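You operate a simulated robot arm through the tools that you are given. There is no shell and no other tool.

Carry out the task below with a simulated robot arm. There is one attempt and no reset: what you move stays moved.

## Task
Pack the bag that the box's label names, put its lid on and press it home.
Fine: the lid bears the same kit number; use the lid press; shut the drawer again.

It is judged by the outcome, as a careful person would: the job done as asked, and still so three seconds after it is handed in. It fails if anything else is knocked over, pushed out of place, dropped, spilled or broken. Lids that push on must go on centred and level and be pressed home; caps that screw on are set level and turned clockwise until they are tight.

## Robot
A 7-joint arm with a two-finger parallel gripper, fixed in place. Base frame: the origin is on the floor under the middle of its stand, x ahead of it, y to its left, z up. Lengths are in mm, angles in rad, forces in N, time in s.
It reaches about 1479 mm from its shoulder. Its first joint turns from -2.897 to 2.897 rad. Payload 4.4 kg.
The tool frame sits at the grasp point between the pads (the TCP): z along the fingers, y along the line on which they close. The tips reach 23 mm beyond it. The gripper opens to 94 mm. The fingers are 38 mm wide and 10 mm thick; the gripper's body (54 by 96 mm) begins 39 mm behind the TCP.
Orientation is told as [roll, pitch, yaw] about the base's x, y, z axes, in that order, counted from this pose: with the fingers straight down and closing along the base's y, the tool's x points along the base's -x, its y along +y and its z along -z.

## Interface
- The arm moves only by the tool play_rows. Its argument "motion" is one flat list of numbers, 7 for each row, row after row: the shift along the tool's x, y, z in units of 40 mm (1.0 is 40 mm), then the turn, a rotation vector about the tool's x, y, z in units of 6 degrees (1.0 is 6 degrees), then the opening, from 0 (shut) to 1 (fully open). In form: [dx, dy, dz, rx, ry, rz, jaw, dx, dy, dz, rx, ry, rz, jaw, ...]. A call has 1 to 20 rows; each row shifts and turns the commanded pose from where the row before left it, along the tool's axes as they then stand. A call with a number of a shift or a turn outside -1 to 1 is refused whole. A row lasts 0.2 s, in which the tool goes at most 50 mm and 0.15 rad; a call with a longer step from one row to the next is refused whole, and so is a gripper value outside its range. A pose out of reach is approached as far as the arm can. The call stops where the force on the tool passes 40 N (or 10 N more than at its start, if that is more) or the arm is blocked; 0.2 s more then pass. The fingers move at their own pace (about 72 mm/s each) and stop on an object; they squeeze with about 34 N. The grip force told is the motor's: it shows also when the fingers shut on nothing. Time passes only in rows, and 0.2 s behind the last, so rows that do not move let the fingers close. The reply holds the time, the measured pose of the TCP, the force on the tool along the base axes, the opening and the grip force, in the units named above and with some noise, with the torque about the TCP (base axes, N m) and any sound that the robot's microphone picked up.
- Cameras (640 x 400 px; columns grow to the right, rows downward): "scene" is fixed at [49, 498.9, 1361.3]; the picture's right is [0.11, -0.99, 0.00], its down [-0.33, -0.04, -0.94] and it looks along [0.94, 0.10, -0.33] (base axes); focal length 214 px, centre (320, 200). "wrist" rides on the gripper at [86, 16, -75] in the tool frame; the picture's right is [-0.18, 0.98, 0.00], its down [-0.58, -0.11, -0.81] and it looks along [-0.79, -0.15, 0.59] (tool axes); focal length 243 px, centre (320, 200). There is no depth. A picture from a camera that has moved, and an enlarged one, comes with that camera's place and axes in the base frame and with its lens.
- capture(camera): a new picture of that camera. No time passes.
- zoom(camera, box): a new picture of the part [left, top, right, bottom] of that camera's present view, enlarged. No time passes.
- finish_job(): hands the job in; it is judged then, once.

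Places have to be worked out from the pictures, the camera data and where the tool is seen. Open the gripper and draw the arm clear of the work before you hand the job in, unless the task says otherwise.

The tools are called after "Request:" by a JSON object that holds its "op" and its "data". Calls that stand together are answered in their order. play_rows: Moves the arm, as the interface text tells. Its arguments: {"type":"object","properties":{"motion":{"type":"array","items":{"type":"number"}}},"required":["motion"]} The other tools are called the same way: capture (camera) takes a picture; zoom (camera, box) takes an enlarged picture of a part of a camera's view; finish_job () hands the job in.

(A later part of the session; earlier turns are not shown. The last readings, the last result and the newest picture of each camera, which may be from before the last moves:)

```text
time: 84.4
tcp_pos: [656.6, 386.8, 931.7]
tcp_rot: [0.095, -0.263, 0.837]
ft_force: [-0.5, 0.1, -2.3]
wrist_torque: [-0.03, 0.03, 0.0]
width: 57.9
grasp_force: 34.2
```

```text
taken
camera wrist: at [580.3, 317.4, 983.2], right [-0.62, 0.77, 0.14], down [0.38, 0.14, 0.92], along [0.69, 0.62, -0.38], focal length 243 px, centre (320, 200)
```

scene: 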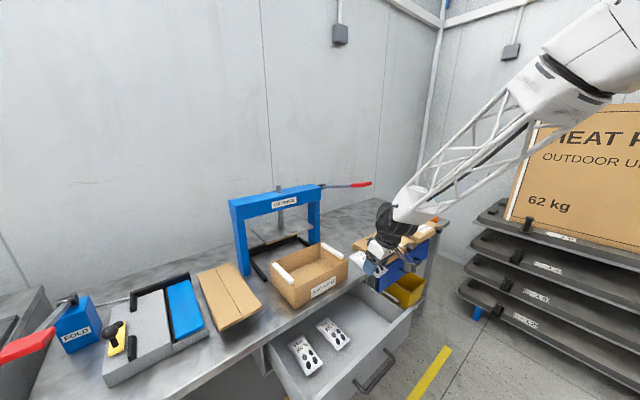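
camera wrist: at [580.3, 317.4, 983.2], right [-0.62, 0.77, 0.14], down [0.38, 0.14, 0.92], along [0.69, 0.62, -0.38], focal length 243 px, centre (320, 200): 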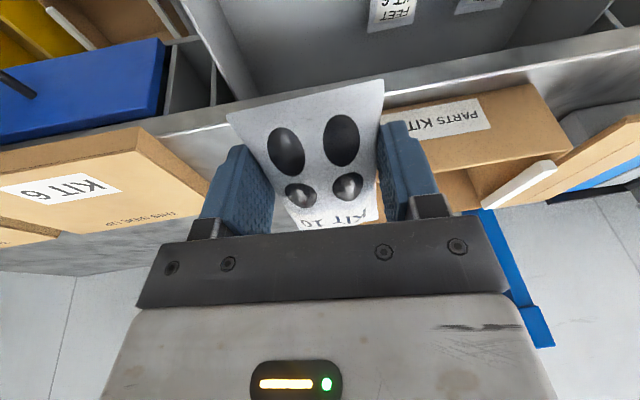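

The bag is held steady. I'll rise 40 mm to clear the box rim and strips, then move over the box centre near X 68, Y 912.

Request:
{"op": "play_rows", "data": {"motion": [-0.26, 0.09, -0.96, 0, 0, 0, 0, -0.725, 0.454, 0.239, 0, 0, 0, 0, -0.725, 0.454, 0.239, 0, 0, 0, 0, -0.725, 0.454, 0.239, 0, 0, 0, 0, -0.725, 0.454, 0.239, 0, 0, 0, 0, -0.725, 0.454, 0.239, 0, 0, 0, 0, -0.725, 0.454, 0.239, 0, 0, 0, 0, 0, 0, 0, 0, 0, 0, 0]}}

Request:
{"op": "capture", "data": {"camera": "scene"}}

Request:
{"op": "zoom", "data": {"camera": "scene", "box": [220, 190, 400, 320]}}

```text
time: 86.2
tcp_pos: [669.9, 536.2, 933.1]
tcp_rot: [0.099, -0.263, 0.838]
ft_force: [-0.5, -0.7, -1.8]
wrist_torque: [-0.06, 0.04, 0.0]
width: 57.9
grasp_force: 34.5
out of reach, approached as far as the arm can: row 5, 6, 7
```

```text
taken
```

scene: 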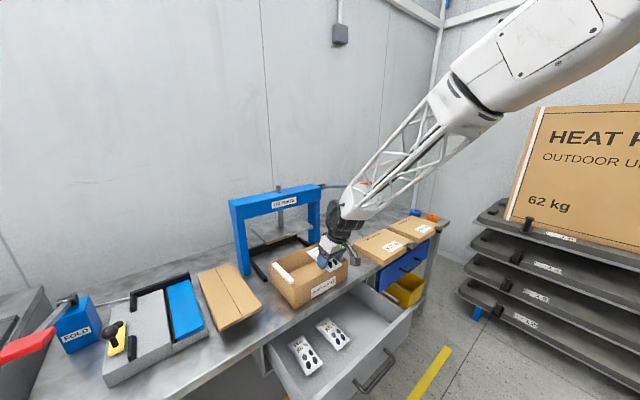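

```text
3.08 times, centred on (310, 255) of scene
camera zoom: at [49.0, 498.9, 1361.3], right [0.11, -0.99, 0.0], down [-0.33, -0.04, -0.94], along [0.94, 0.1, -0.33], focal length 660 px, centre (351, 31)
```

zoom: 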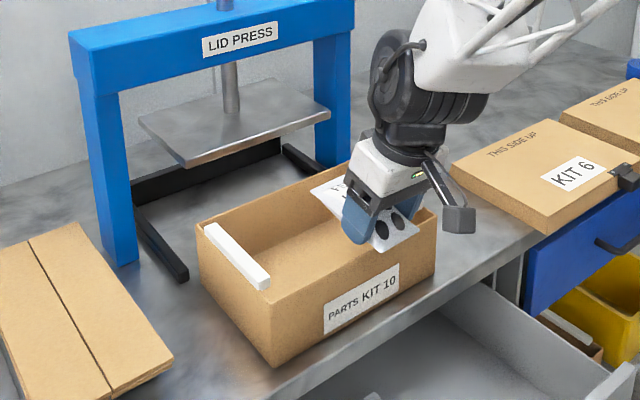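

The wrist limit stopped me at Y≈853, still over the box's front wall with the bag about 2 mm above the rim. I'll rise while leaning further forward, then continue to the centre.

Request:
{"op": "play_rows", "data": {"motion": [-0.06, 0.028, -0.29, 0, -0.4, 0, 0, -0.08, 0.028, -0.29, 0, -0.5, 0, 0, -0.1, 0.028, -0.29, 0, -0.5, 0, 0, -0.11, 0.028, -0.29, 0, -0.5, 0, 0, 0, 0, 0, 0, 0, 0, 0]}}

```text
time: 87.4
tcp_pos: [667.8, 537.1, 982.6]
tcp_rot: [0.102, -0.459, 0.815]
ft_force: [0.6, 0.1, -2.5]
wrist_torque: [-0.05, 0.03, -0.02]
width: 57.7
grasp_force: 34.2
```

No flags. I'll move forward to put the bag over the middle of the box and come down to z≈915 while watching clearances.

Request:
{"op": "play_rows", "data": {"motion": [-0.6, 0.234, 0.4, 0, 0, 0, 0, -0.6, 0.234, 0.4, 0, 0, 0, 0, 0, 0, 0, 0, 0, 0, 0]}}

Request:
{"op": "zoom", "data": {"camera": "scene", "box": [240, 200, 400, 320]}}

Request:
{"op": "capture", "data": {"camera": "wrist"}}

```text
time: 88.2
tcp_pos: [692.2, 593.3, 977.1]
tcp_rot: [0.103, -0.459, 0.815]
ft_force: [0.1, 0.3, -0.8]
wrist_torque: [-0.03, 0.01, 0.03]
width: 57.7
grasp_force: 34.1
```

```text
3.33 times, centred on (320, 260) of scene
camera zoom: at [49.0, 498.9, 1361.3], right [0.11, -0.99, 0.0], down [-0.33, -0.04, -0.94], along [0.94, 0.1, -0.33], focal length 715 px, centre (320, 0)
```

zoom: 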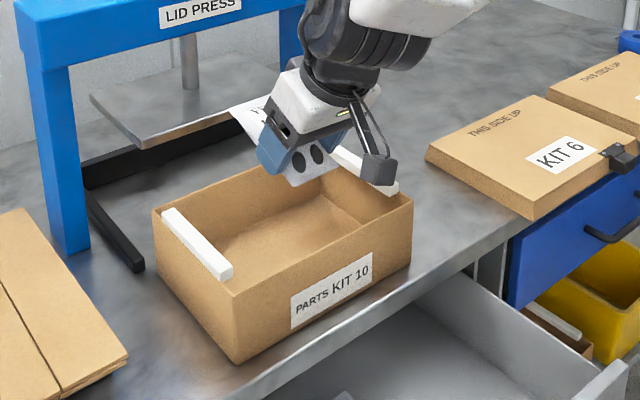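

```text
taken
camera wrist: at [608.8, 518.7, 1007.1], right [-0.63, 0.76, 0.17], down [0.26, -0.01, 0.97], along [0.73, 0.65, -0.19], focal length 243 px, centre (320, 200)
```

wrist: 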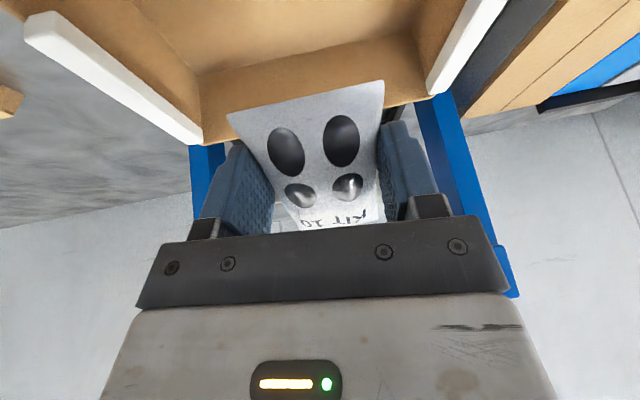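

The bag is centred over the box. I'll lower to z≈905, then ease the tilt back so the bag levels out.

Request:
{"op": "play_rows", "data": {"motion": [0.266, -0.055, 0.535, 0, 0, 0, 0, 0.266, -0.055, 0.535, 0, 0, 0, 0, 0.266, -0.055, 0.535, 0, 0, 0, 0, 0, 0, 0, 0, 0.5, 0, 0, 0, 0, 0, 0, 0.5, 0, 0, 0, 0, 0, 0, 0.5, 0, 0, 0, 0, 0, 0, 0, 0, 0]}}

Request:
{"op": "zoom", "data": {"camera": "scene", "box": [240, 200, 400, 320]}}

```text
time: 89.8
tcp_pos: [689.8, 591.7, 904.2]
tcp_rot: [0.097, -0.303, 0.833]
ft_force: [-1.1, 0.2, -1.1]
wrist_torque: [-0.03, 0.03, 0.03]
width: 57.6
grasp_force: 33.5
```

```text
3.33 times, centred on (320, 260) of scene
camera zoom: at [49.0, 498.9, 1361.3], right [0.11, -0.99, 0.0], down [-0.33, -0.04, -0.94], along [0.94, 0.1, -0.33], focal length 715 px, centre (320, 0)
```

zoom: 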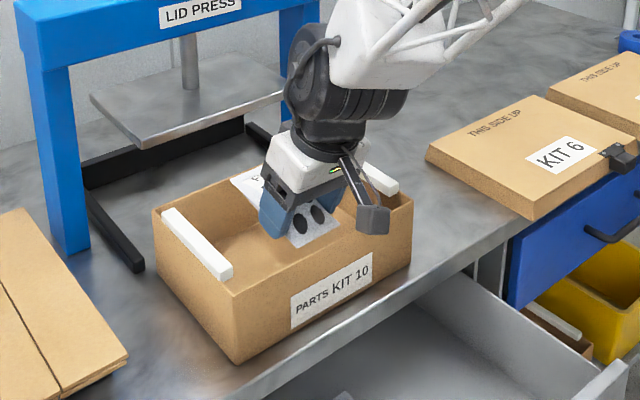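

No flags and the tilt is down to 17°. I'll reduce it further here.

Request:
{"op": "play_rows", "data": {"motion": [0, 0, 0, 0, 0.5, 0, 0, 0, 0, 0, 0, 0.5, 0, 0, 0, 0, 0, 0, 0.4, 0, 0, 0, 0, 0, 0, 0, 0, 0]}}

```text
time: 90.8
tcp_pos: [690.4, 591.9, 902.2]
tcp_rot: [0.096, -0.303, 0.833]
ft_force: [-0.3, 0.3, -1.0]
wrist_torque: [-0.06, 0.02, 0.0]
width: 57.5
grasp_force: 33.9
out of reach, approached as far as the arm can: row 1, 2
```

It's limited at 17° here, but the limit eases lower down. I'll move 10 mm further in and descend in steps, straightening as I go.

Request:
{"op": "play_rows", "data": {"motion": [-0.0875, -0.065, 0.55, 0, 0, 0, 0, 0, 0, 0, 0, 0.3, 0, 0, 0.105, -0.034, 0.357, 0, 0, 0, 0, 0, 0, 0, 0, 0.3, 0, 0, 0, 0, 0, 0, 0, 0, 0]}}

Request:
{"op": "zoom", "data": {"camera": "scene", "box": [240, 200, 400, 320]}}

Request:
{"op": "capture", "data": {"camera": "wrist"}}

```text
time: 92.0
tcp_pos: [681.7, 584.2, 840.4]
tcp_rot: [0.099, -0.231, 0.838]
ft_force: [0.6, 0.3, -1.6]
wrist_torque: [-0.09, 0.04, 0.0]
width: 57.6
grasp_force: 34.2
out of reach, approached as far as the arm can: row 1, 3
```

```text
3.33 times, centred on (320, 260) of scene
camera zoom: at [49.0, 498.9, 1361.3], right [0.11, -0.99, 0.0], down [-0.33, -0.04, -0.94], along [0.94, 0.1, -0.33], focal length 715 px, centre (320, 0)
```

zoom: 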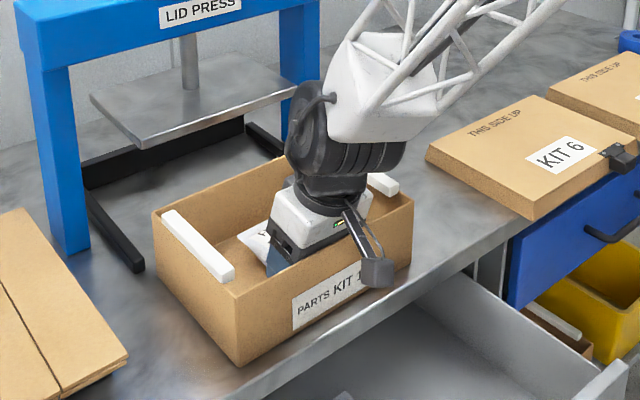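

```text
taken
camera wrist: at [606.1, 516.4, 895.0], right [-0.62, 0.77, 0.14], down [0.4, 0.16, 0.9], along [0.67, 0.62, -0.4], focal length 243 px, centre (320, 200)
```

wrist: 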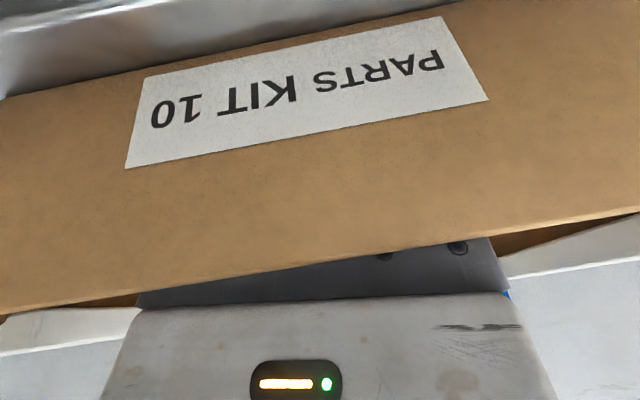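

The descent went further than commanded near the limit, but forces are nil: the bag is inside the box just above its floor (X 69, Y ~915). I'll open the jaw to set it down.

Request:
{"op": "play_rows", "data": {"motion": [0, 0, 0, 0, 0, 0, 0.7, 0, 0, 0, 0, 0, 0, 0.8, 0, 0, 0, 0, 0, 0, 0.85, 0, 0, 0, 0, 0, 0, 0.85]}}

Request:
{"op": "zoom", "data": {"camera": "scene", "box": [260, 220, 380, 310]}}

```text
time: 93.0
tcp_pos: [681.2, 584.0, 840.5]
tcp_rot: [0.1, -0.232, 0.839]
ft_force: [0.3, 1.1, 0.4]
wrist_torque: [-0.02, 0.05, -0.05]
width: 79.6
grasp_force: 0.0
```

```text
4.44 times, centred on (320, 265) of scene
camera zoom: at [49.0, 498.9, 1361.3], right [0.11, -0.99, 0.0], down [-0.33, -0.04, -0.94], along [0.94, 0.1, -0.33], focal length 953 px, centre (320, -89)
```

zoom: 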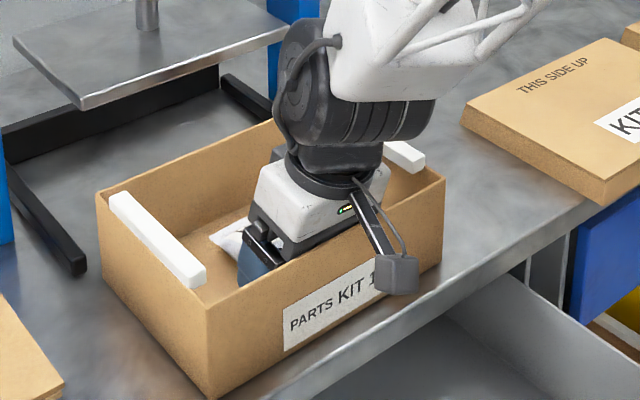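

The force fell to zero, so the bag is down. I'll lift straight out, leaning gradually forward to stay inside the wrist's range.

Request:
{"op": "play_rows", "data": {"motion": [-0.127, 0.053, -0.53, 0, -0.35, 0, 0.85, -0.146, 0.053, -0.525, 0, -0.35, 0, 0.85, -0.165, 0.053, -0.52, 0, -0.35, 0, 0.85, -0.184, 0.053, -0.515, 0, -0.35, 0, 0.85, -0.203, 0.053, -0.506, 0, -0.35, 0, 0.85, -0.222, 0.053, -0.5, 0, -0.35, 0, 0.85, 0, 0, 0, 0, 0, 0, 0.85]}}

Request:
{"op": "zoom", "data": {"camera": "scene", "box": [240, 200, 400, 320]}}

Request:
{"op": "capture", "data": {"camera": "wrist"}}

```text
time: 94.6
tcp_pos: [677.0, 583.7, 962.7]
tcp_rot: [0.102, -0.418, 0.819]
ft_force: [-0.5, 0.6, 0.3]
wrist_torque: [0.01, 0.01, -0.02]
width: 79.8
grasp_force: 0.0
out of reach, approached as far as the arm can: row 1
```

```text
3.33 times, centred on (320, 260) of scene
camera zoom: at [49.0, 498.9, 1361.3], right [0.11, -0.99, 0.0], down [-0.33, -0.04, -0.94], along [0.94, 0.1, -0.33], focal length 715 px, centre (320, 0)
```

zoom: 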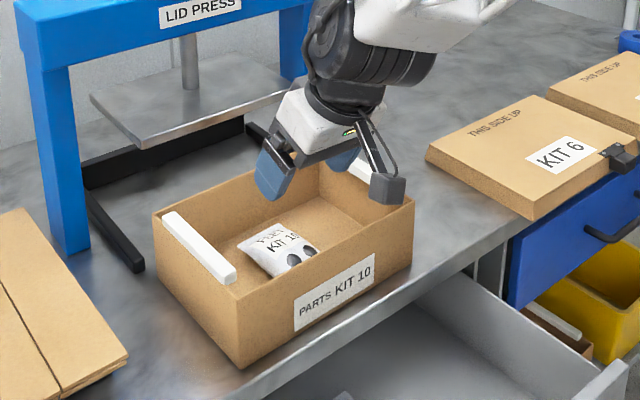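

```text
taken
camera wrist: at [596.3, 510.6, 996.0], right [-0.63, 0.76, 0.17], down [0.28, 0.02, 0.96], along [0.73, 0.65, -0.23], focal length 243 px, centre (320, 200)
```

wrist: 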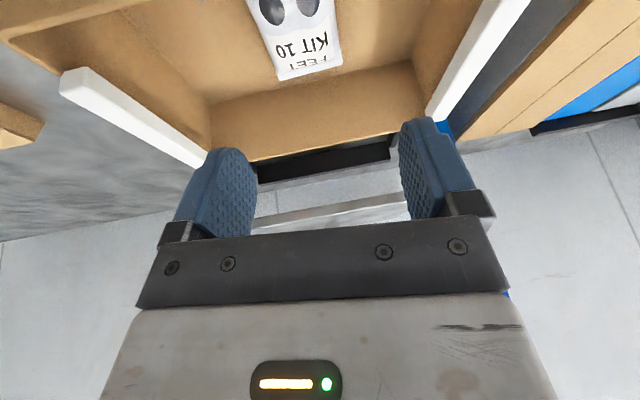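

The KIT 10 bag lies flat in the box. Next I'll shut the drawer using its handle, retracing the way I opened it, which should also restore the arm's original posture. I'll move back to the 45° tilt above the handle area.

Request:
{"op": "play_rows", "data": {"motion": [0, 0, -0.2, 0.289, -0.878, 0.02, 0.36, 0, 0, 0, 0.289, -0.878, 0.02, 0.36, 0, 0, 0, 0.289, -0.878, 0.02, 0.36, 0, 0, 0, 0.289, -0.878, 0.02, 0.36, 0.647, 0, -0.647, 0, 0, 0, 0.36, 0.647, 0, -0.647, 0, 0, 0, 0.36, 0.647, 0, -0.647, 0, 0, 0, 0.36, 0.647, 0, -0.647, 0, 0, 0, 0.36, 0.647, 0, -0.647, 0, 0, 0, 0.36, 0.647, 0, -0.647, 0, 0, 0, 0.36, 0.647, 0, -0.647, 0, 0, 0, 0.36, 0.647, 0, -0.647, 0, 0, 0, 0.36, 0.647, 0, -0.647, 0, 0, 0, 0.36, 0.647, 0, -0.647, 0, 0, 0, 0.36, 0, 0, 0, 0, 0, 0, 0.36]}}

Request:
{"op": "capture", "data": {"camera": "scene"}}

```text
time: 97.8
tcp_pos: [417.5, 321.3, 969.0]
tcp_rot: [-0.005, -0.786, 0.789]
ft_force: [0.6, -0.4, 0.4]
wrist_torque: [-0.03, 0.0, -0.01]
width: 33.5
grasp_force: 0.0
```

```text
taken
```

scene: 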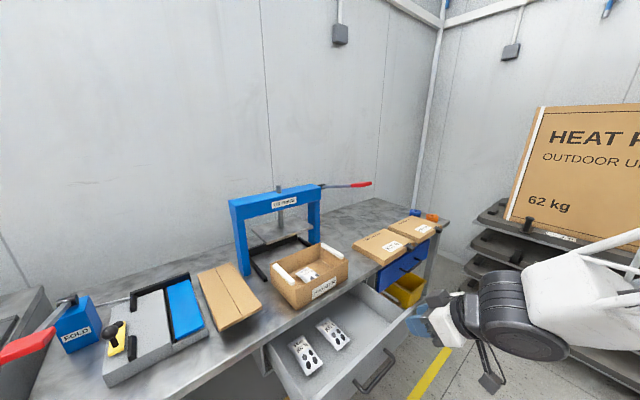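

The pose is exact with no flags. I'll roll +90° about the tool axis, as I did before gripping the handle.

Request:
{"op": "play_rows", "data": {"motion": [0, 0, 0, 0, 0, 1, 0.36, 0, 0, 0, 0, 0, 1, 0.36, 0, 0, 0, 0, 0, 1, 0.36, 0, 0, 0, 0, 0, 1, 0.36, 0, 0, 0, 0, 0, 1, 0.36, 0, 0, 0, 0, 0, 1, 0.36, 0, 0, 0, 0, 0, 1, 0.36, 0, 0, 0, 0, 0, 1, 0.36, 0, 0, 0, 0, 0, 1, 0.36, 0, 0, 0, 0, 0, 1, 0.36, 0, 0, 0, 0, 0, 1, 0.36, 0, 0, 0, 0, 0, 1, 0.36, 0, 0, 0, 0, 0, 1, 0.36, 0, 0, 0, 0, 0, 1, 0.36, 0, 0, 0, 0, 0, 1, 0.36, 0, 0, 0, 0, 0, 0, 0.36]}}

Request:
{"op": "capture", "data": {"camera": "scene"}}

Request:
{"op": "capture", "data": {"camera": "wrist"}}

```text
time: 101.2
tcp_pos: [417.9, 322.8, 970.3]
tcp_rot: [0.785, -0.002, -0.786]
ft_force: [-0.1, 0.3, -0.3]
wrist_torque: [0.02, -0.01, 0.01]
width: 33.4
grasp_force: 0.1
```

```text
taken
```

scene: 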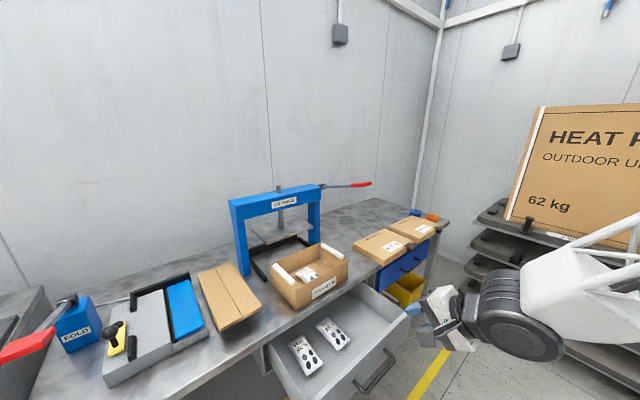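

```text
taken
camera wrist: at [327.5, 356.1, 1034.7], right [0.62, 0.36, 0.69], down [-0.05, -0.87, 0.49], along [0.78, -0.34, -0.52], focal length 243 px, centre (320, 200)
```

wrist: 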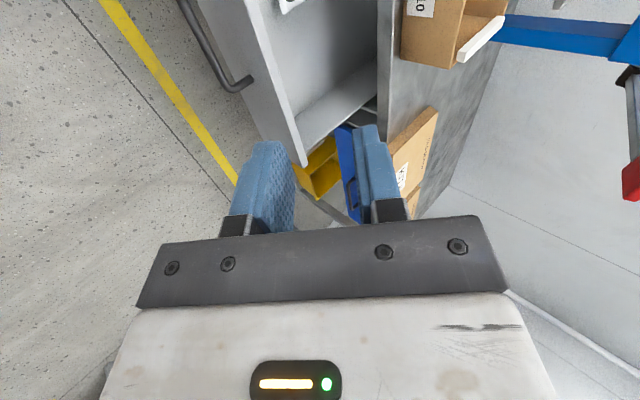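

Good. I'll lower to the handle approach point, then move in most of the way and check.

Request:
{"op": "play_rows", "data": {"motion": [0, -0.604, 0.604, 0, 0, 0, 0.36, 0, -0.604, 0.604, 0, 0, 0, 0.36, 0, -0.604, 0.604, 0, 0, 0, 0.36, 0, -0.604, 0.604, 0, 0, 0, 0.36, 0, -0.604, 0.604, 0, 0, 0, 0.36, 0, -0.604, 0.604, 0, 0, 0, 0.36, 0.01, 0, 0.6, 0, 0, 0, 0.36, 0.01, 0, 0.6, 0, 0, 0, 0.36, 0.01, 0, 0.5, 0, 0, 0, 0.36, 0, 0, 0, 0, 0, 0, 0.36]}}

Request:
{"op": "capture", "data": {"camera": "wrist"}}

Request:
{"op": "zoom", "data": {"camera": "scene", "box": [320, 300, 480, 400]}}

```text
time: 103.4
tcp_pos: [452.8, 357.4, 716.9]
tcp_rot: [0.787, -0.001, -0.785]
ft_force: [-0.9, 0.3, 0.0]
wrist_torque: [0.04, -0.01, 0.01]
width: 33.6
grasp_force: 0.1
```

```text
taken
camera wrist: at [361.6, 390.4, 781.3], right [0.62, 0.36, 0.69], down [-0.05, -0.87, 0.49], along [0.78, -0.34, -0.52], focal length 243 px, centre (320, 200)
```

wrist: 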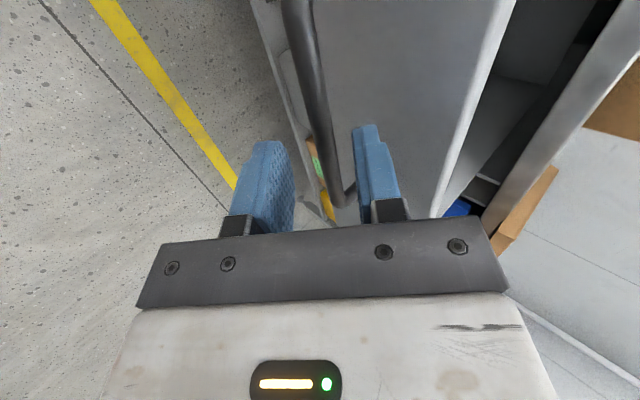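

```text
4.00 times, centred on (400, 350) of scene
camera zoom: at [49.0, 498.9, 1361.3], right [0.11, -0.99, 0.0], down [-0.33, -0.04, -0.94], along [0.94, 0.1, -0.33], focal length 858 px, centre (0, -400)
```

zoom: 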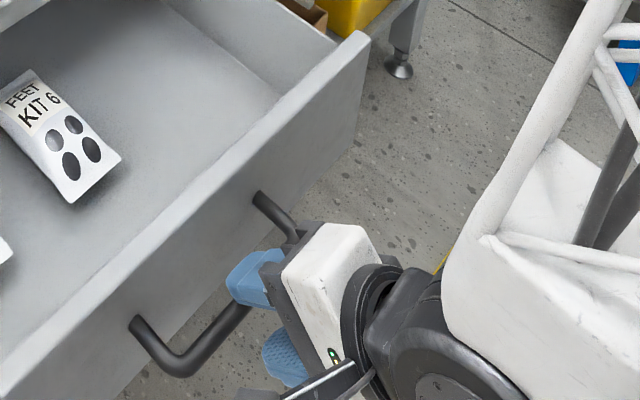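

The bar lies between the fingers. I'll go in the last 28 mm and close on it.

Request:
{"op": "play_rows", "data": {"motion": [0, 0, 0.35, 0, 0, 0, 0.36, 0, 0, 0.33, 0, 0, 0, 0.36, 0, 0, 0, 0, 0, 0, 0, 0, 0, 0, 0, 0, 0, 0, 0, 0, 0, 0, 0, 0, 0]}}

```text
time: 104.6
tcp_pos: [466.5, 369.9, 699.8]
tcp_rot: [0.788, -0.002, -0.786]
ft_force: [-0.5, 2.2, 26.2]
wrist_torque: [-0.27, -0.53, 0.88]
width: 11.5
grasp_force: 45.0
```

I'm gripping the handle with a slight vertical preload. I'll ease that and push the drawer in.

Request:
{"op": "play_rows", "data": {"motion": [0, 0.05, -0.05, 0, 0, 0, 0, 0, 0.25, 0.25, 0, 0, 0, 0, 0, 0.38, 0.38, 0, 0, 0, 0, 0, 0.38, 0.38, 0, 0, 0, 0, 0, 0.38, 0.38, 0, 0, 0, 0, 0, 0.38, 0.38, 0, 0, 0, 0, 0, 0.38, 0.38, 0, 0, 0, 0, 0, 0.38, 0.38, 0, 0, 0, 0, 0, 0.38, 0.38, 0, 0, 0, 0, 0, 0.25, 0.25, 0, 0, 0, 0, 0, 0, 0, 0, 0, 0, 0]}}

Request:
{"op": "capture", "data": {"camera": "scene"}}

```text
time: 105.4
tcp_pos: [487.0, 391.2, 699.1]
tcp_rot: [0.78, -0.002, -0.782]
ft_force: [-4.1, 2.0, -1.9]
wrist_torque: [-0.46, -0.41, 0.56]
width: 11.8
grasp_force: 44.3
stopped in row 4: the force on the tool passed its limit at 44 N (the readings are from after the stop); the commanded pose is now the measured one
```

```text
taken
```

scene: 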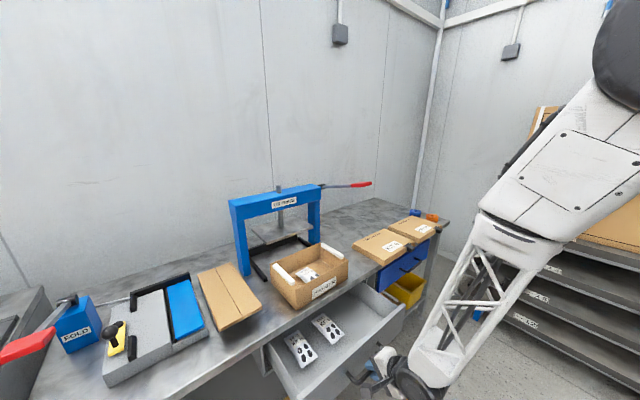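

It tripped at 44 N while accelerating, but the drawer is moving. I'll push more slowly.

Request:
{"op": "play_rows", "data": {"motion": [0, 0.12, 0.12, 0, 0, 0, 0, 0, 0.2, 0.2, 0, 0, 0, 0, 0, 0.24, 0.24, 0, 0, 0, 0, 0, 0.24, 0.24, 0, 0, 0, 0, 0, 0.24, 0.24, 0, 0, 0, 0, 0, 0.24, 0.24, 0, 0, 0, 0, 0, 0.24, 0.24, 0, 0, 0, 0, 0, 0.24, 0.24, 0, 0, 0, 0, 0, 0.24, 0.24, 0, 0, 0, 0, 0, 0.24, 0.24, 0, 0, 0, 0, 0, 0.24, 0.24, 0, 0, 0, 0, 0, 0.24, 0.24, 0, 0, 0, 0, 0, 0.2, 0.2, 0, 0, 0, 0, 0, 0, 0, 0, 0, 0, 0]}}

Request:
{"op": "capture", "data": {"camera": "scene"}}

```text
time: 106.1
tcp_pos: [502.7, 406.6, 700.3]
tcp_rot: [0.78, -0.002, -0.781]
ft_force: [-8.0, 7.1, 5.0]
wrist_torque: [-0.16, -0.16, 0.52]
width: 11.7
grasp_force: 45.2
stopped in row 3: the force on the tool passed its limit at 44 N (the readings are from after the stop); the commanded pose is now the measured one
```

```text
taken
```

scene: 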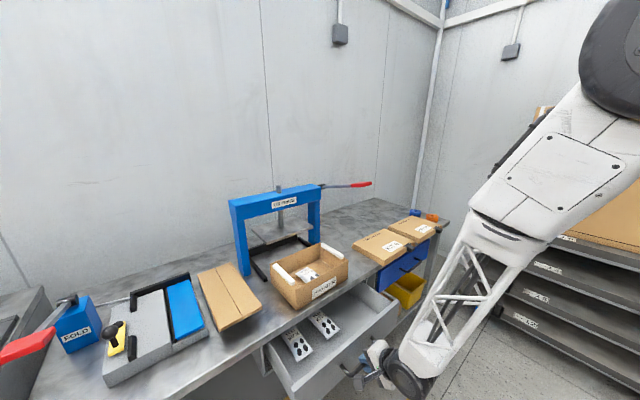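

It moved another 22 mm before tripping. I'll try an even gentler push of about 8 mm per row and read the force.

Request:
{"op": "play_rows", "data": {"motion": [0, 0.06, 0.06, 0, 0, 0, 0, 0, 0.12, 0.12, 0, 0, 0, 0, 0, 0.14, 0.14, 0, 0, 0, 0, 0, 0.14, 0.14, 0, 0, 0, 0, 0, 0.14, 0.14, 0, 0, 0, 0, 0, 0.14, 0.14, 0, 0, 0, 0]}}

```text
time: 107.5
tcp_pos: [533.5, 437.8, 699.0]
tcp_rot: [0.78, -0.003, -0.782]
ft_force: [-3.5, 2.1, 9.6]
wrist_torque: [-0.12, -0.24, 0.89]
width: 11.6
grasp_force: 45.5
```

That worked with low force. I'll keep going at that pace; about 100 mm remains.

Request:
{"op": "play_rows", "data": {"motion": [0, 0.08, 0.08, 0, 0, 0, 0, 0, 0.13, 0.13, 0, 0, 0, 0, 0, 0.15, 0.15, 0, 0, 0, 0, 0, 0.15, 0.15, 0, 0, 0, 0, 0, 0.15, 0.15, 0, 0, 0, 0, 0, 0.15, 0.15, 0, 0, 0, 0, 0, 0.15, 0.15, 0, 0, 0, 0, 0, 0.15, 0.15, 0, 0, 0, 0, 0, 0.15, 0.15, 0, 0, 0, 0, 0, 0.15, 0.15, 0, 0, 0, 0, 0, 0.12, 0.12, 0, 0, 0, 0, 0, 0.08, 0.08, 0, 0, 0, 0, 0, 0, 0, 0, 0, 0, 0]}}

Request:
{"op": "capture", "data": {"camera": "scene"}}

```text
time: 110.3
tcp_pos: [597.0, 500.7, 699.7]
tcp_rot: [0.782, -0.003, -0.784]
ft_force: [6.1, -4.7, 1.1]
wrist_torque: [-0.47, -0.5, 0.53]
width: 11.6
grasp_force: 45.3
stopped in row 13: the force on the tool passed its limit at 41 N (the readings are from after the stop); the commanded pose is now the measured one
```

```text
taken
```

scene: 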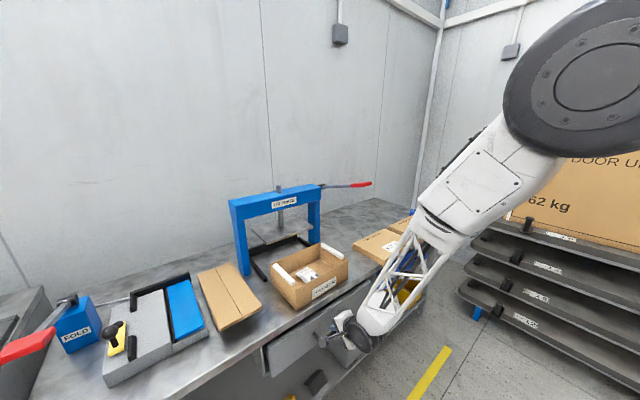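

There's about 12 mm to go by my reference. I'll push the rest slowly.

Request:
{"op": "play_rows", "data": {"motion": [0, 0.04, 0.04, 0, 0, 0, 0, 0, 0.06, 0.06, 0, 0, 0, 0, 0, 0.06, 0.06, 0, 0, 0, 0, 0, 0.05, 0.05, 0, 0, 0, 0, 0, 0.03, 0.03, 0, 0, 0, 0, 0, 0, 0, 0, 0, 0, 0]}}

Request:
{"op": "zoom", "data": {"camera": "scene", "box": [240, 270, 400, 400]}}

```text
time: 111.6
tcp_pos: [606.4, 509.9, 699.8]
tcp_rot: [0.78, -0.003, -0.783]
ft_force: [-3.0, -11.4, 6.6]
wrist_torque: [-0.54, -0.54, 0.52]
width: 11.8
grasp_force: 44.6
stopped in row 6: the force on the tool passed its limit at 42 N (the readings are from after the stop); the commanded pose is now the measured one
```

```text
3.08 times, centred on (320, 335) of scene
camera zoom: at [49.0, 498.9, 1361.3], right [0.11, -0.99, 0.0], down [-0.33, -0.04, -0.94], along [0.94, 0.1, -0.33], focal length 660 px, centre (320, -215)
```

zoom: 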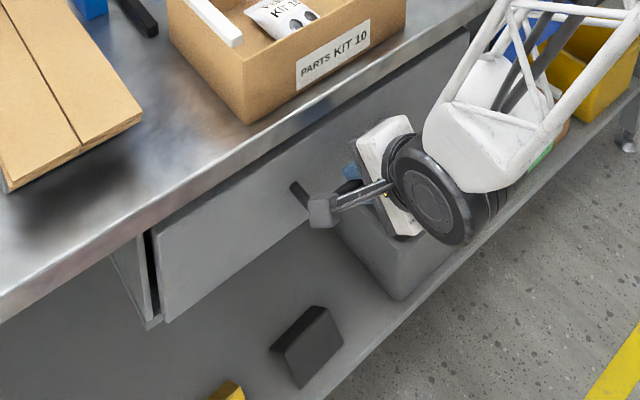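

The TCP is back at Y≈789, so the drawer is fully shut, with the same look as at the start. I'll release the handle and back off along the tool axis.

Request:
{"op": "play_rows", "data": {"motion": [0, 0, 0, 0, 0, 0, 0.36, 0, 0, 0, 0, 0, 0, 0.36, 0, 0, -0.3, 0, 0, 0, 0.36, 0, 0, -0.6, 0, 0, 0, 0.36, 0, 0, -0.9, 0, 0, 0, 0.36, 0, 0, -0.9, 0, 0, 0, 0.36, 0, 0, -0.8, 0, 0, 0, 0.36, 0, 0, 0, 0, 0, 0, 0.36]}}

Request:
{"op": "zoom", "data": {"camera": "scene", "box": [240, 270, 400, 400]}}

```text
time: 113.4
tcp_pos: [537.1, 441.2, 801.3]
tcp_rot: [0.78, -0.001, -0.785]
ft_force: [0.0, -0.2, -0.4]
wrist_torque: [0.01, -0.02, -0.04]
width: 34.1
grasp_force: 0.0
```

```text
3.08 times, centred on (320, 335) of scene
camera zoom: at [49.0, 498.9, 1361.3], right [0.11, -0.99, 0.0], down [-0.33, -0.04, -0.94], along [0.94, 0.1, -0.33], focal length 660 px, centre (320, -215)
```

zoom: 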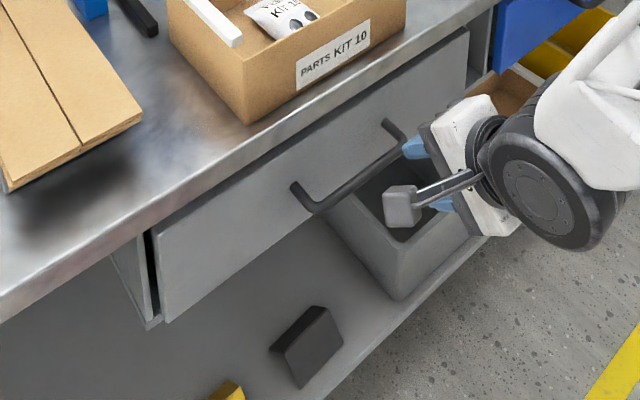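

The drawer is shut. Continuing the reverse path, I'll roll −90° back.

Request:
{"op": "play_rows", "data": {"motion": [0, 0, 0, 0, 0, -1, 0.36, 0, 0, 0, 0, 0, -1, 0.36, 0, 0, 0, 0, 0, -1, 0.36, 0, 0, 0, 0, 0, -1, 0.36, 0, 0, 0, 0, 0, -1, 0.36, 0, 0, 0, 0, 0, -1, 0.36, 0, 0, 0, 0, 0, -1, 0.36, 0, 0, 0, 0, 0, -1, 0.36, 0, 0, 0, 0, 0, -1, 0.36, 0, 0, 0, 0, 0, -1, 0.36, 0, 0, 0, 0, 0, -1, 0.36, 0, 0, 0, 0, 0, -1, 0.36, 0, 0, 0, 0, 0, -1, 0.36, 0, 0, 0, 0, 0, -1, 0.36, 0, 0, 0, 0, 0, -1, 0.36, 0, 0, 0, 0, 0, 0, 0.36]}}

Request:
{"op": "capture", "data": {"camera": "scene"}}

```text
time: 116.8
tcp_pos: [535.8, 441.5, 799.1]
tcp_rot: [-0.004, -0.781, 0.79]
ft_force: [1.2, 0.1, 0.6]
wrist_torque: [0.0, 0.0, -0.03]
width: 33.8
grasp_force: 0.1
```

```text
taken
```

scene: 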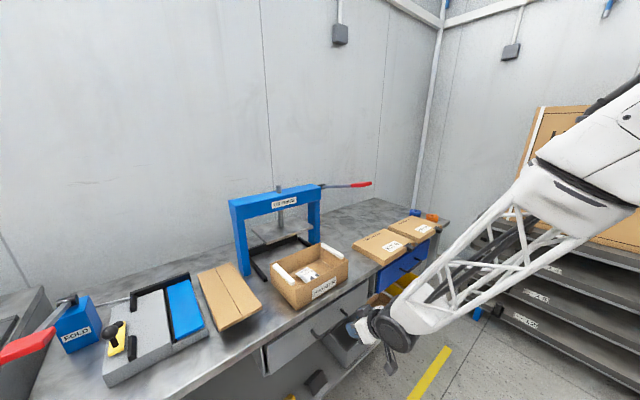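

The elbow height seems to shift when I roll with the tool nearly in line with the forearm; this last −90° roll lowered it. I'll roll a further −90° here to lower it more, and then try vertical.

Request:
{"op": "play_rows", "data": {"motion": [0, 0, 0, 0, 0, -1, 0.36, 0, 0, 0, 0, 0, -1, 0.36, 0, 0, 0, 0, 0, -1, 0.36, 0, 0, 0, 0, 0, -1, 0.36, 0, 0, 0, 0, 0, -1, 0.36, 0, 0, 0, 0, 0, -1, 0.36, 0, 0, 0, 0, 0, -1, 0.36, 0, 0, 0, 0, 0, -1, 0.36, 0, 0, 0, 0, 0, -1, 0.36, 0, 0, 0, 0, 0, -1, 0.36, 0, 0, 0, 0, 0, -1, 0.36, 0, 0, 0, 0, 0, -1, 0.36, 0, 0, 0, 0, 0, -1, 0.36, 0, 0, 0, 0, 0, -1, 0.36, 0, 0, 0, 0, 0, -1, 0.36, 0, 0, 0, 0, 0, 0, 0.36]}}

Request:
{"op": "capture", "data": {"camera": "scene"}}

```text
time: 120.2
tcp_pos: [537.7, 440.2, 797.3]
tcp_rot: [-0.78, 0.001, 2.36]
ft_force: [-0.1, -0.2, -0.1]
wrist_torque: [0.01, -0.01, -0.01]
width: 33.9
grasp_force: 0.1
```

```text
taken
```

scene: 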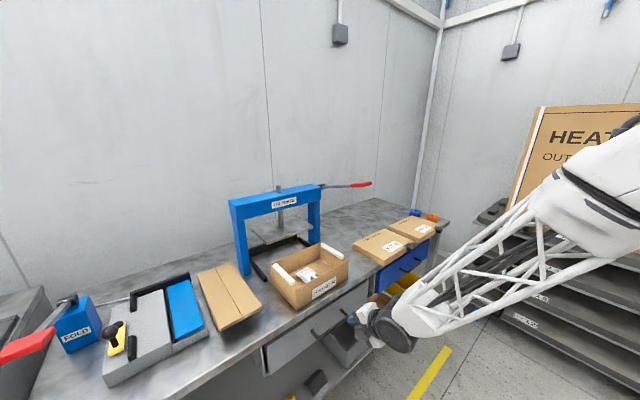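

As predicted, the forearm came down. Now I'll bring the tool upright from this roll.

Request:
{"op": "play_rows", "data": {"motion": [0, 0, 0, -0.93, 0, 0, 0.36, 0, 0, 0, -0.93, 0, 0, 0.36, 0, 0, 0, -0.93, 0, 0, 0.36, 0, 0, 0, -0.93, 0, 0, 0.36, 0, 0, 0, -0.93, 0, 0, 0.36, 0, 0, 0, -0.93, 0, 0, 0.36, 0, 0, 0, -0.93, 0, 0, 0.36, 0, 0, 0, -0.93, 0, 0, 0.36, 0, 0, 0, 0, 0, 0, 0.36]}}

Request:
{"op": "capture", "data": {"camera": "scene"}}

```text
time: 122.2
tcp_pos: [534.4, 449.2, 803.4]
tcp_rot: [-0.231, -0.04, 2.379]
ft_force: [0.1, 0.2, -0.6]
wrist_torque: [0.01, 0.02, -0.01]
width: 33.8
grasp_force: 0.1
out of reach, approached as far as the arm can: row 5, 6
```

```text
taken
```

scene: 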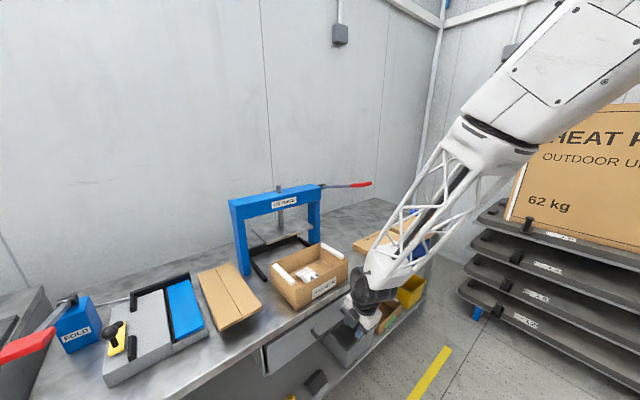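

Uprighting drags the elbow up instead of bending the wrist, which means the bend joint is at its stop. I'll zoom in on the wrist in this pose to see exactly how the links line up.

Request:
{"op": "zoom", "data": {"camera": "scene", "box": [320, 130, 560, 360]}}

Request:
{"op": "capture", "data": {"camera": "wrist"}}

```text
1.74 times, centred on (440, 245) of scene
camera zoom: at [49.0, 498.9, 1361.3], right [0.11, -0.99, 0.0], down [-0.33, -0.04, -0.94], along [0.94, 0.1, -0.33], focal length 373 px, centre (111, 122)
```

zoom: 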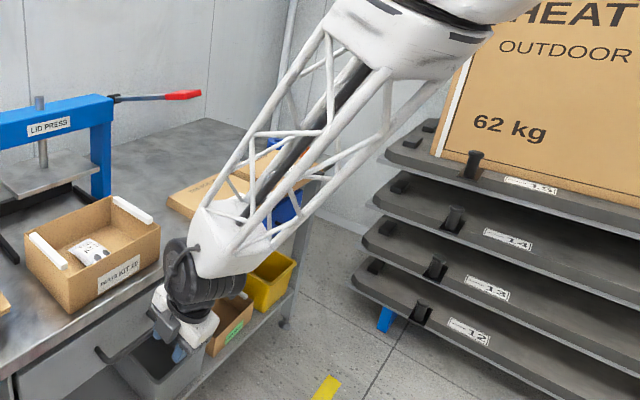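

```text
taken
camera wrist: at [576.6, 364.6, 868.1], right [-0.8, -0.56, -0.22], down [-0.45, 0.32, 0.83], along [-0.39, 0.77, -0.51], focal length 243 px, centre (320, 200)
```

wrist: 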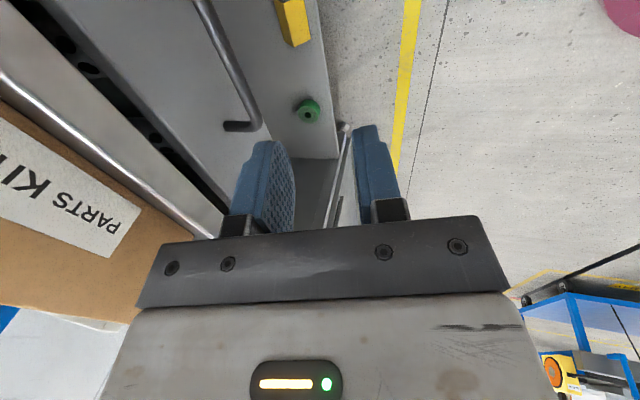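

From the images, the forearm points along about (0.34, 0.26, −0.90) and the tool only bends about 14° to this side of it, so it really is flipped. I'll do a clean unflip with the wrist centre held still: first bend the tool 54° forward about the wrist joint alone.

Request:
{"op": "play_rows", "data": {"motion": [0.172, -0.353, 0, 0.899, 0.438, 0, 0.36, 0.172, -0.353, 0, 0.899, 0.438, 0, 0.36, 0.172, -0.353, 0, 0.899, 0.438, 0, 0.36, 0.172, -0.353, 0, 0.899, 0.438, 0, 0.36, 0.172, -0.353, 0, 0.899, 0.438, 0, 0.36, 0.172, -0.353, 0, 0.899, 0.438, 0, 0.36, 0.172, -0.353, 0, 0.899, 0.438, 0, 0.36, 0.172, -0.353, 0, 0.899, 0.438, 0, 0.36, 0.172, -0.353, 0, 0.899, 0.438, 0, 0.36, 0, 0, 0, 0, 0, 0, 0.36]}}

Request:
{"op": "capture", "data": {"camera": "scene"}}

```text
time: 124.4
tcp_pos: [646.6, 481.1, 876.3]
tcp_rot: [-1.07, 0.288, 2.139]
ft_force: [0.4, 1.0, -1.0]
wrist_torque: [-0.03, -0.01, -0.02]
width: 33.7
grasp_force: 0.2
out of reach, approached as far as the arm can: row 1, 2
```

```text
taken
```

scene: 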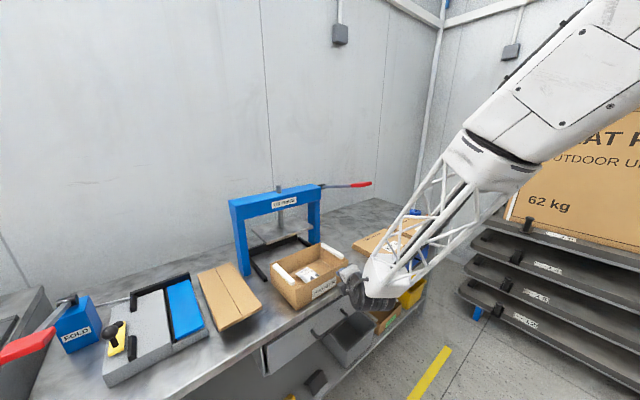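

The wrist bent forward with the wrist centre still, as planned. The fingertips are about 30 mm from the box front, so I'll pull back 80 mm before swinging.

Request:
{"op": "play_rows", "data": {"motion": [0.206, 0.52, -0.81, 0, 0, 0, 0.36, 0.206, 0.52, -0.81, 0, 0, 0, 0.36, 0, 0, 0, 0, 0, 0, 0.36]}}

Request:
{"op": "capture", "data": {"camera": "scene"}}

Request:
{"op": "zoom", "data": {"camera": "scene", "box": [300, 100, 600, 360]}}

```text
time: 125.2
tcp_pos: [592.5, 424.7, 875.2]
tcp_rot: [-1.07, 0.289, 2.141]
ft_force: [-0.2, 0.2, 0.1]
wrist_torque: [0.0, -0.01, 0.03]
width: 33.9
grasp_force: 0.0
```

```text
taken
```

scene: 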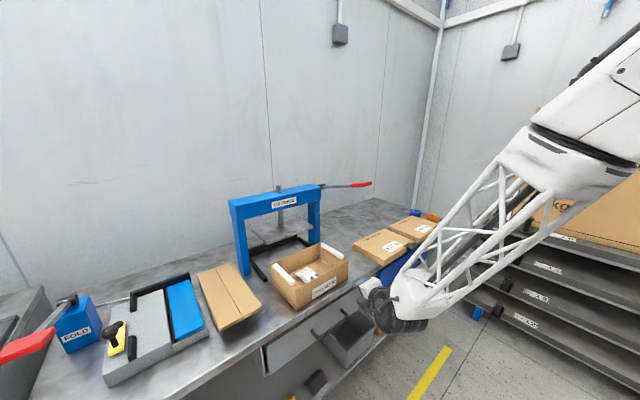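

```text
1.54 times, centred on (450, 230) of scene
camera zoom: at [49.0, 498.9, 1361.3], right [0.11, -0.99, 0.0], down [-0.33, -0.04, -0.94], along [0.94, 0.1, -0.33], focal length 330 px, centre (120, 154)
```

zoom: 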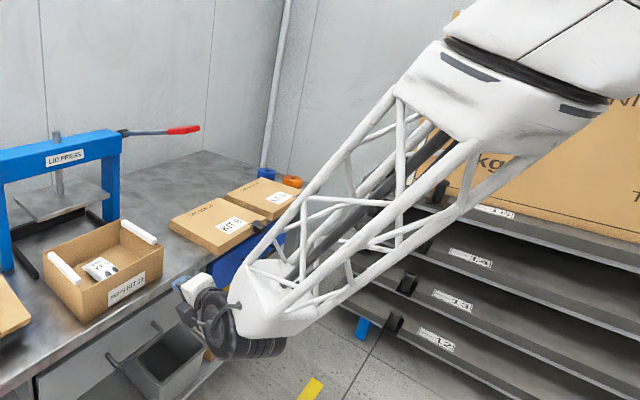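

The wrist centre is now clear of the box. I'll swing the tool about the forearm axis to the left (pure forearm roll), 48° first, watching for flags.

Request:
{"op": "play_rows", "data": {"motion": [-0.184, -0.19, 0, 0.4825, -0.4688, -0.74, 0.36, -0.184, -0.19, 0, 0.4825, -0.4688, -0.74, 0.36, -0.184, -0.19, 0, 0.4825, -0.4688, -0.74, 0.36, -0.184, -0.19, 0, 0.4825, -0.4688, -0.74, 0.36, -0.184, -0.19, 0, 0.4825, -0.4688, -0.74, 0.36, -0.184, -0.19, 0, 0.4825, -0.4688, -0.74, 0.36, -0.184, -0.19, 0, 0.4825, -0.4688, -0.74, 0.36, -0.184, -0.19, 0, 0.4825, -0.4688, -0.74, 0.36, 0, 0, 0, 0, 0, 0, 0.36]}}

Request:
{"op": "capture", "data": {"camera": "scene"}}

```text
time: 126.1
tcp_pos: [628.3, 513.3, 805.4]
tcp_rot: [-0.935, 0.424, 2.473]
ft_force: [-30.0, -20.6, 45.3]
wrist_torque: [1.46, -0.06, 1.19]
width: 40.7
grasp_force: 8.5
out of reach, approached as far as the arm can: row 2, 3, 4
stopped in row 4: the force on the tool passed its limit at 505 N (the readings are from after the stop); the commanded pose is now the measured one
```

```text
taken
```

scene: 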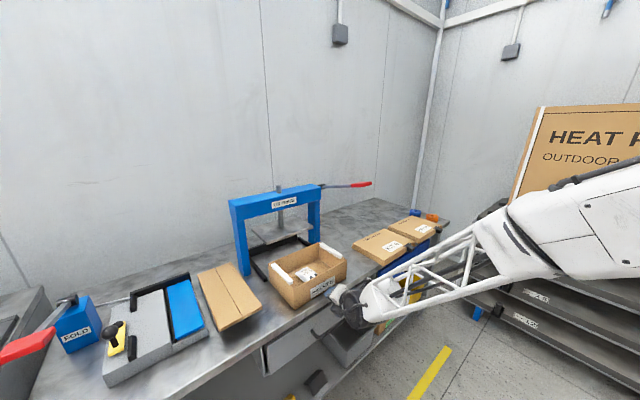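

That was a bad jump: near the limit the arm lurched to Y≈807, z≈805 and hit something at the bench edge. I'll check for damage before moving.

Request:
{"op": "zoom", "data": {"camera": "scene", "box": [240, 220, 440, 350]}}

Request:
{"op": "capture", "data": {"camera": "wrist"}}

```text
3.08 times, centred on (340, 285) of scene
camera zoom: at [49.0, 498.9, 1361.3], right [0.11, -0.99, 0.0], down [-0.33, -0.04, -0.94], along [0.94, 0.1, -0.33], focal length 660 px, centre (258, -62)
```

zoom: 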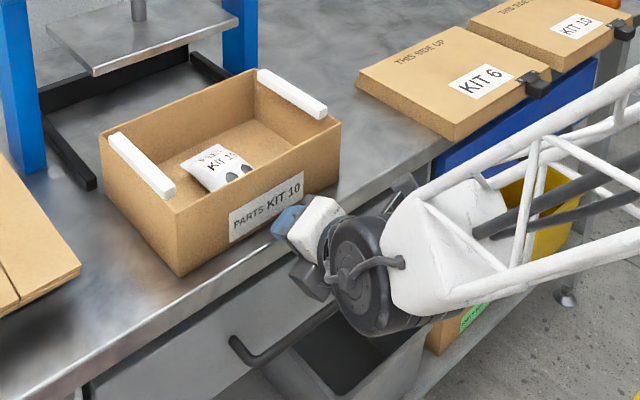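

```text
taken
camera wrist: at [636.7, 419.2, 869.1], right [-0.24, -0.56, -0.8], down [-0.96, 0.01, 0.28], along [-0.14, 0.83, -0.54], focal length 243 px, centre (320, 200)
```

wrist: 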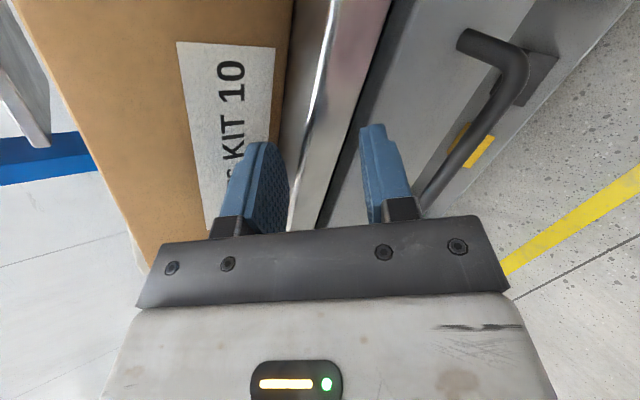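

The box and bag look undisturbed; the fingers are straddling the bench edge. I'll withdraw straight back along the finger direction in small steps.

Request:
{"op": "play_rows", "data": {"motion": [0, 0, -0.2, 0, 0, 0, 0.36, 0, 0, -0.4, 0, 0, 0, 0.36, 0, 0, -0.5, 0, 0, 0, 0.36, 0, 0, 0, 0, 0, 0, 0.36]}}

Request:
{"op": "zoom", "data": {"camera": "scene", "box": [240, 220, 440, 350]}}

```text
time: 127.1
tcp_pos: [595.2, 491.7, 822.6]
tcp_rot: [-0.929, 0.423, 2.477]
ft_force: [0.5, -0.3, 1.1]
wrist_torque: [-0.03, -0.02, -0.01]
width: 33.7
grasp_force: 0.0
```

```text
3.08 times, centred on (340, 285) of scene
camera zoom: at [49.0, 498.9, 1361.3], right [0.11, -0.99, 0.0], down [-0.33, -0.04, -0.94], along [0.94, 0.1, -0.33], focal length 660 px, centre (258, -62)
```

zoom: 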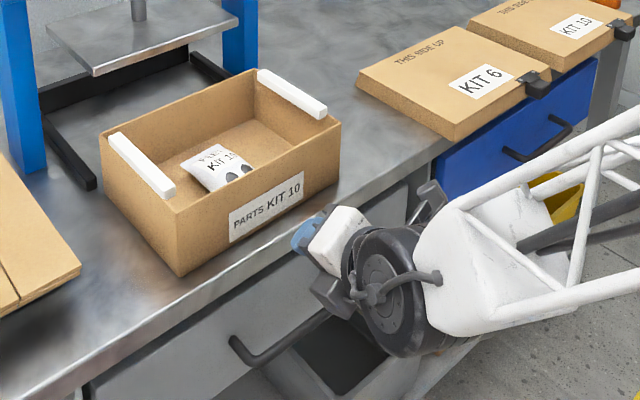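

I'm free and everything is still in place. The forearm has come round much more level, so the posture may have unflipped. I'll back away further, then test uprighting in short, cautious calls.

Request:
{"op": "play_rows", "data": {"motion": [0, 0, -0.7, 0, 0, 0, 0.36, 0, 0, -0.7, 0, 0, 0, 0.36, 0, 0, -0.6, 0, 0, 0, 0.36, 0, 0, 0, 0, 0, 0, 0.36]}}

Request:
{"op": "capture", "data": {"camera": "scene"}}

```text
time: 128.1
tcp_pos: [541.6, 453.4, 869.9]
tcp_rot: [-0.929, 0.423, 2.475]
ft_force: [0.2, -1.1, 0.2]
wrist_torque: [0.02, 0.0, -0.02]
width: 33.7
grasp_force: 0.2
```

```text
taken
```

scene: 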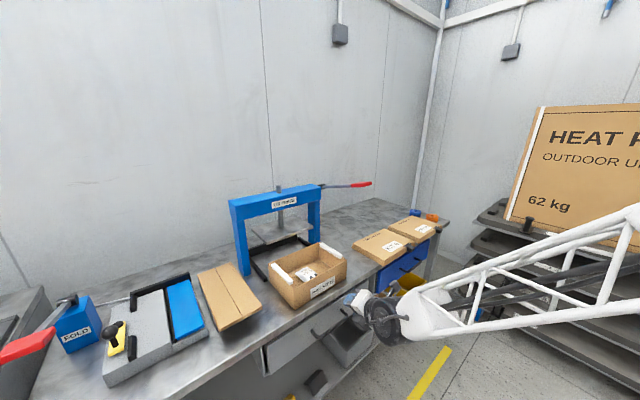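

This looks just like the original posture, with the forearm coming in low from the right. I'll rotate the tool axis toward vertical, three rows first.

Request:
{"op": "play_rows", "data": {"motion": [0, 0, 0, -0.872, -0.489, 0, 0.36, 0, 0, 0, -0.872, -0.489, 0, 0.36, 0, 0, 0, -0.872, -0.489, 0, 0.36, 0, 0, 0, 0, 0, 0, 0.36]}}

```text
time: 129.1
tcp_pos: [541.9, 453.2, 867.8]
tcp_rot: [-0.612, 0.313, 2.591]
ft_force: [-0.1, -0.2, 0.1]
wrist_torque: [0.0, -0.01, -0.04]
width: 33.6
grasp_force: 0.1
```

No flags. I'll continue.

Request:
{"op": "play_rows", "data": {"motion": [0, 0, 0, -0.872, -0.489, 0, 0.36, 0, 0, 0, -0.872, -0.489, 0, 0.36, 0, 0, 0, -0.872, -0.489, 0, 0.36, 0, 0, 0, 0, 0, 0, 0.36]}}

Request:
{"op": "capture", "data": {"camera": "scene"}}

```text
time: 130.1
tcp_pos: [546.9, 449.6, 870.3]
tcp_rot: [-0.406, 0.25, 2.63]
ft_force: [0.4, 0.7, 0.4]
wrist_torque: [0.02, 0.05, 0.05]
width: 34.0
grasp_force: 0.0
out of reach, approached as far as the arm can: row 3
```

```text
taken
```

scene: 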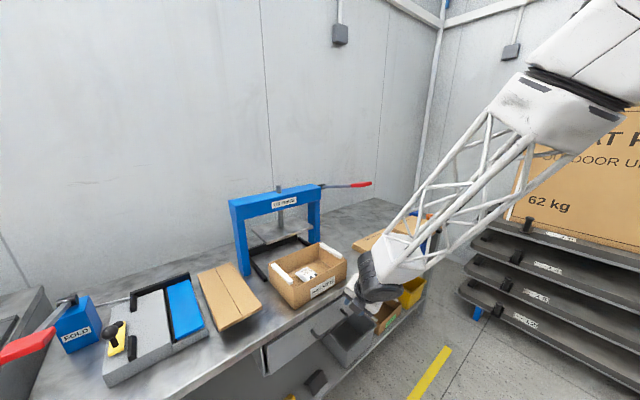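

It stalled again with the forearm risen. Putting the evidence together: the tool must reach vertical around the right-hand side of the forearm, since the left side ran out of forearm roll. I'll go there in short calls, first leaning the tool forward, off the limit.

Request:
{"op": "play_rows", "data": {"motion": [0, 0, 0, 0.569, 0.822, 0, 0.36, 0, 0, 0, 0.569, 0.822, 0, 0.36, 0, 0, 0, 0.569, 0.822, 0, 0.36, 0, 0, 0, 0.569, 0.822, 0, 0.36, 0, 0, 0, 0, 0, 0, 0.36]}}

```text
time: 131.3
tcp_pos: [548.5, 450.4, 869.7]
tcp_rot: [-0.726, 0.542, 2.431]
ft_force: [1.0, -0.8, -1.0]
wrist_torque: [0.03, -0.1, 0.02]
width: 34.1
grasp_force: 0.1
```

Off the limit with no flags. I'll move back and up away from the bench, then swing the tool axis to the right.

Request:
{"op": "play_rows", "data": {"motion": [0.162, 0.363, -0.842, 0, 0, 0, 0.36, 0.162, 0.363, -0.842, 0, 0, 0, 0.36, 0.162, 0.363, -0.842, 0, 0, 0, 0.36, 0, 0, 0, -0.817, 0.575, 0, 0.36, 0, 0, 0, -0.817, 0.575, 0, 0.36, 0, 0, 0, -0.817, 0.575, 0, 0.36, 0, 0, 0, 0, 0, 0, 0.36]}}

Request:
{"op": "capture", "data": {"camera": "scene"}}

```text
time: 132.9
tcp_pos: [477.1, 379.0, 919.8]
tcp_rot: [-0.542, 0.688, 2.3]
ft_force: [0.3, -0.3, 0.0]
wrist_torque: [0.04, 0.01, 0.02]
width: 33.7
grasp_force: 0.0
```

```text
taken
```

scene: 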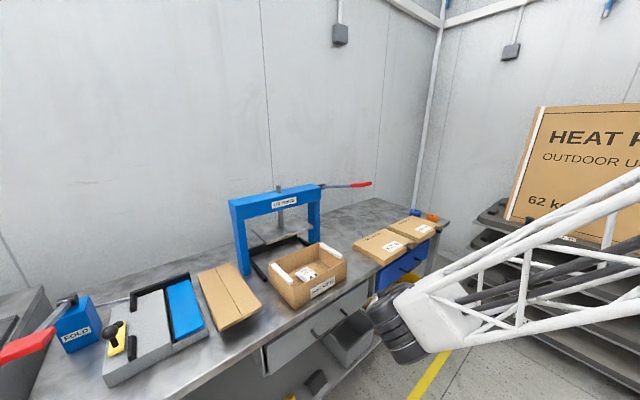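

No flags, and the forearm is coming down level. I'll continue swinging right.

Request:
{"op": "play_rows", "data": {"motion": [0, 0, 0, -0.817, 0.575, 0, 0.36, 0, 0, 0, -0.817, 0.575, 0, 0.36, 0, 0, 0, -0.817, 0.575, 0, 0.36, 0, 0, 0, 0, 0, 0, 0.36]}}

Request:
{"op": "capture", "data": {"camera": "scene"}}

```text
time: 133.9
tcp_pos: [476.8, 379.3, 922.1]
tcp_rot: [-0.359, 0.85, 2.194]
ft_force: [-0.3, 0.3, 0.8]
wrist_torque: [0.01, -0.01, -0.01]
width: 33.7
grasp_force: 0.0
```

```text
taken
```

scene: 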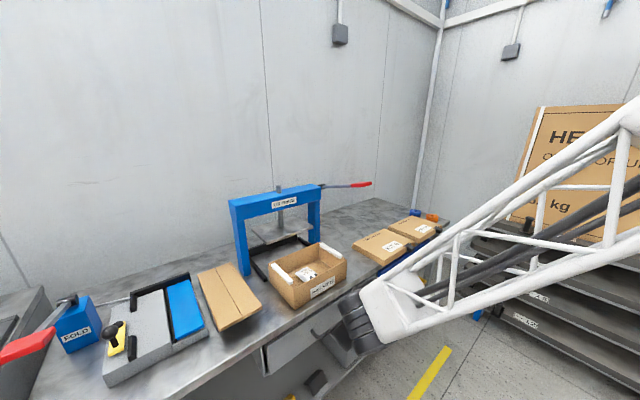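

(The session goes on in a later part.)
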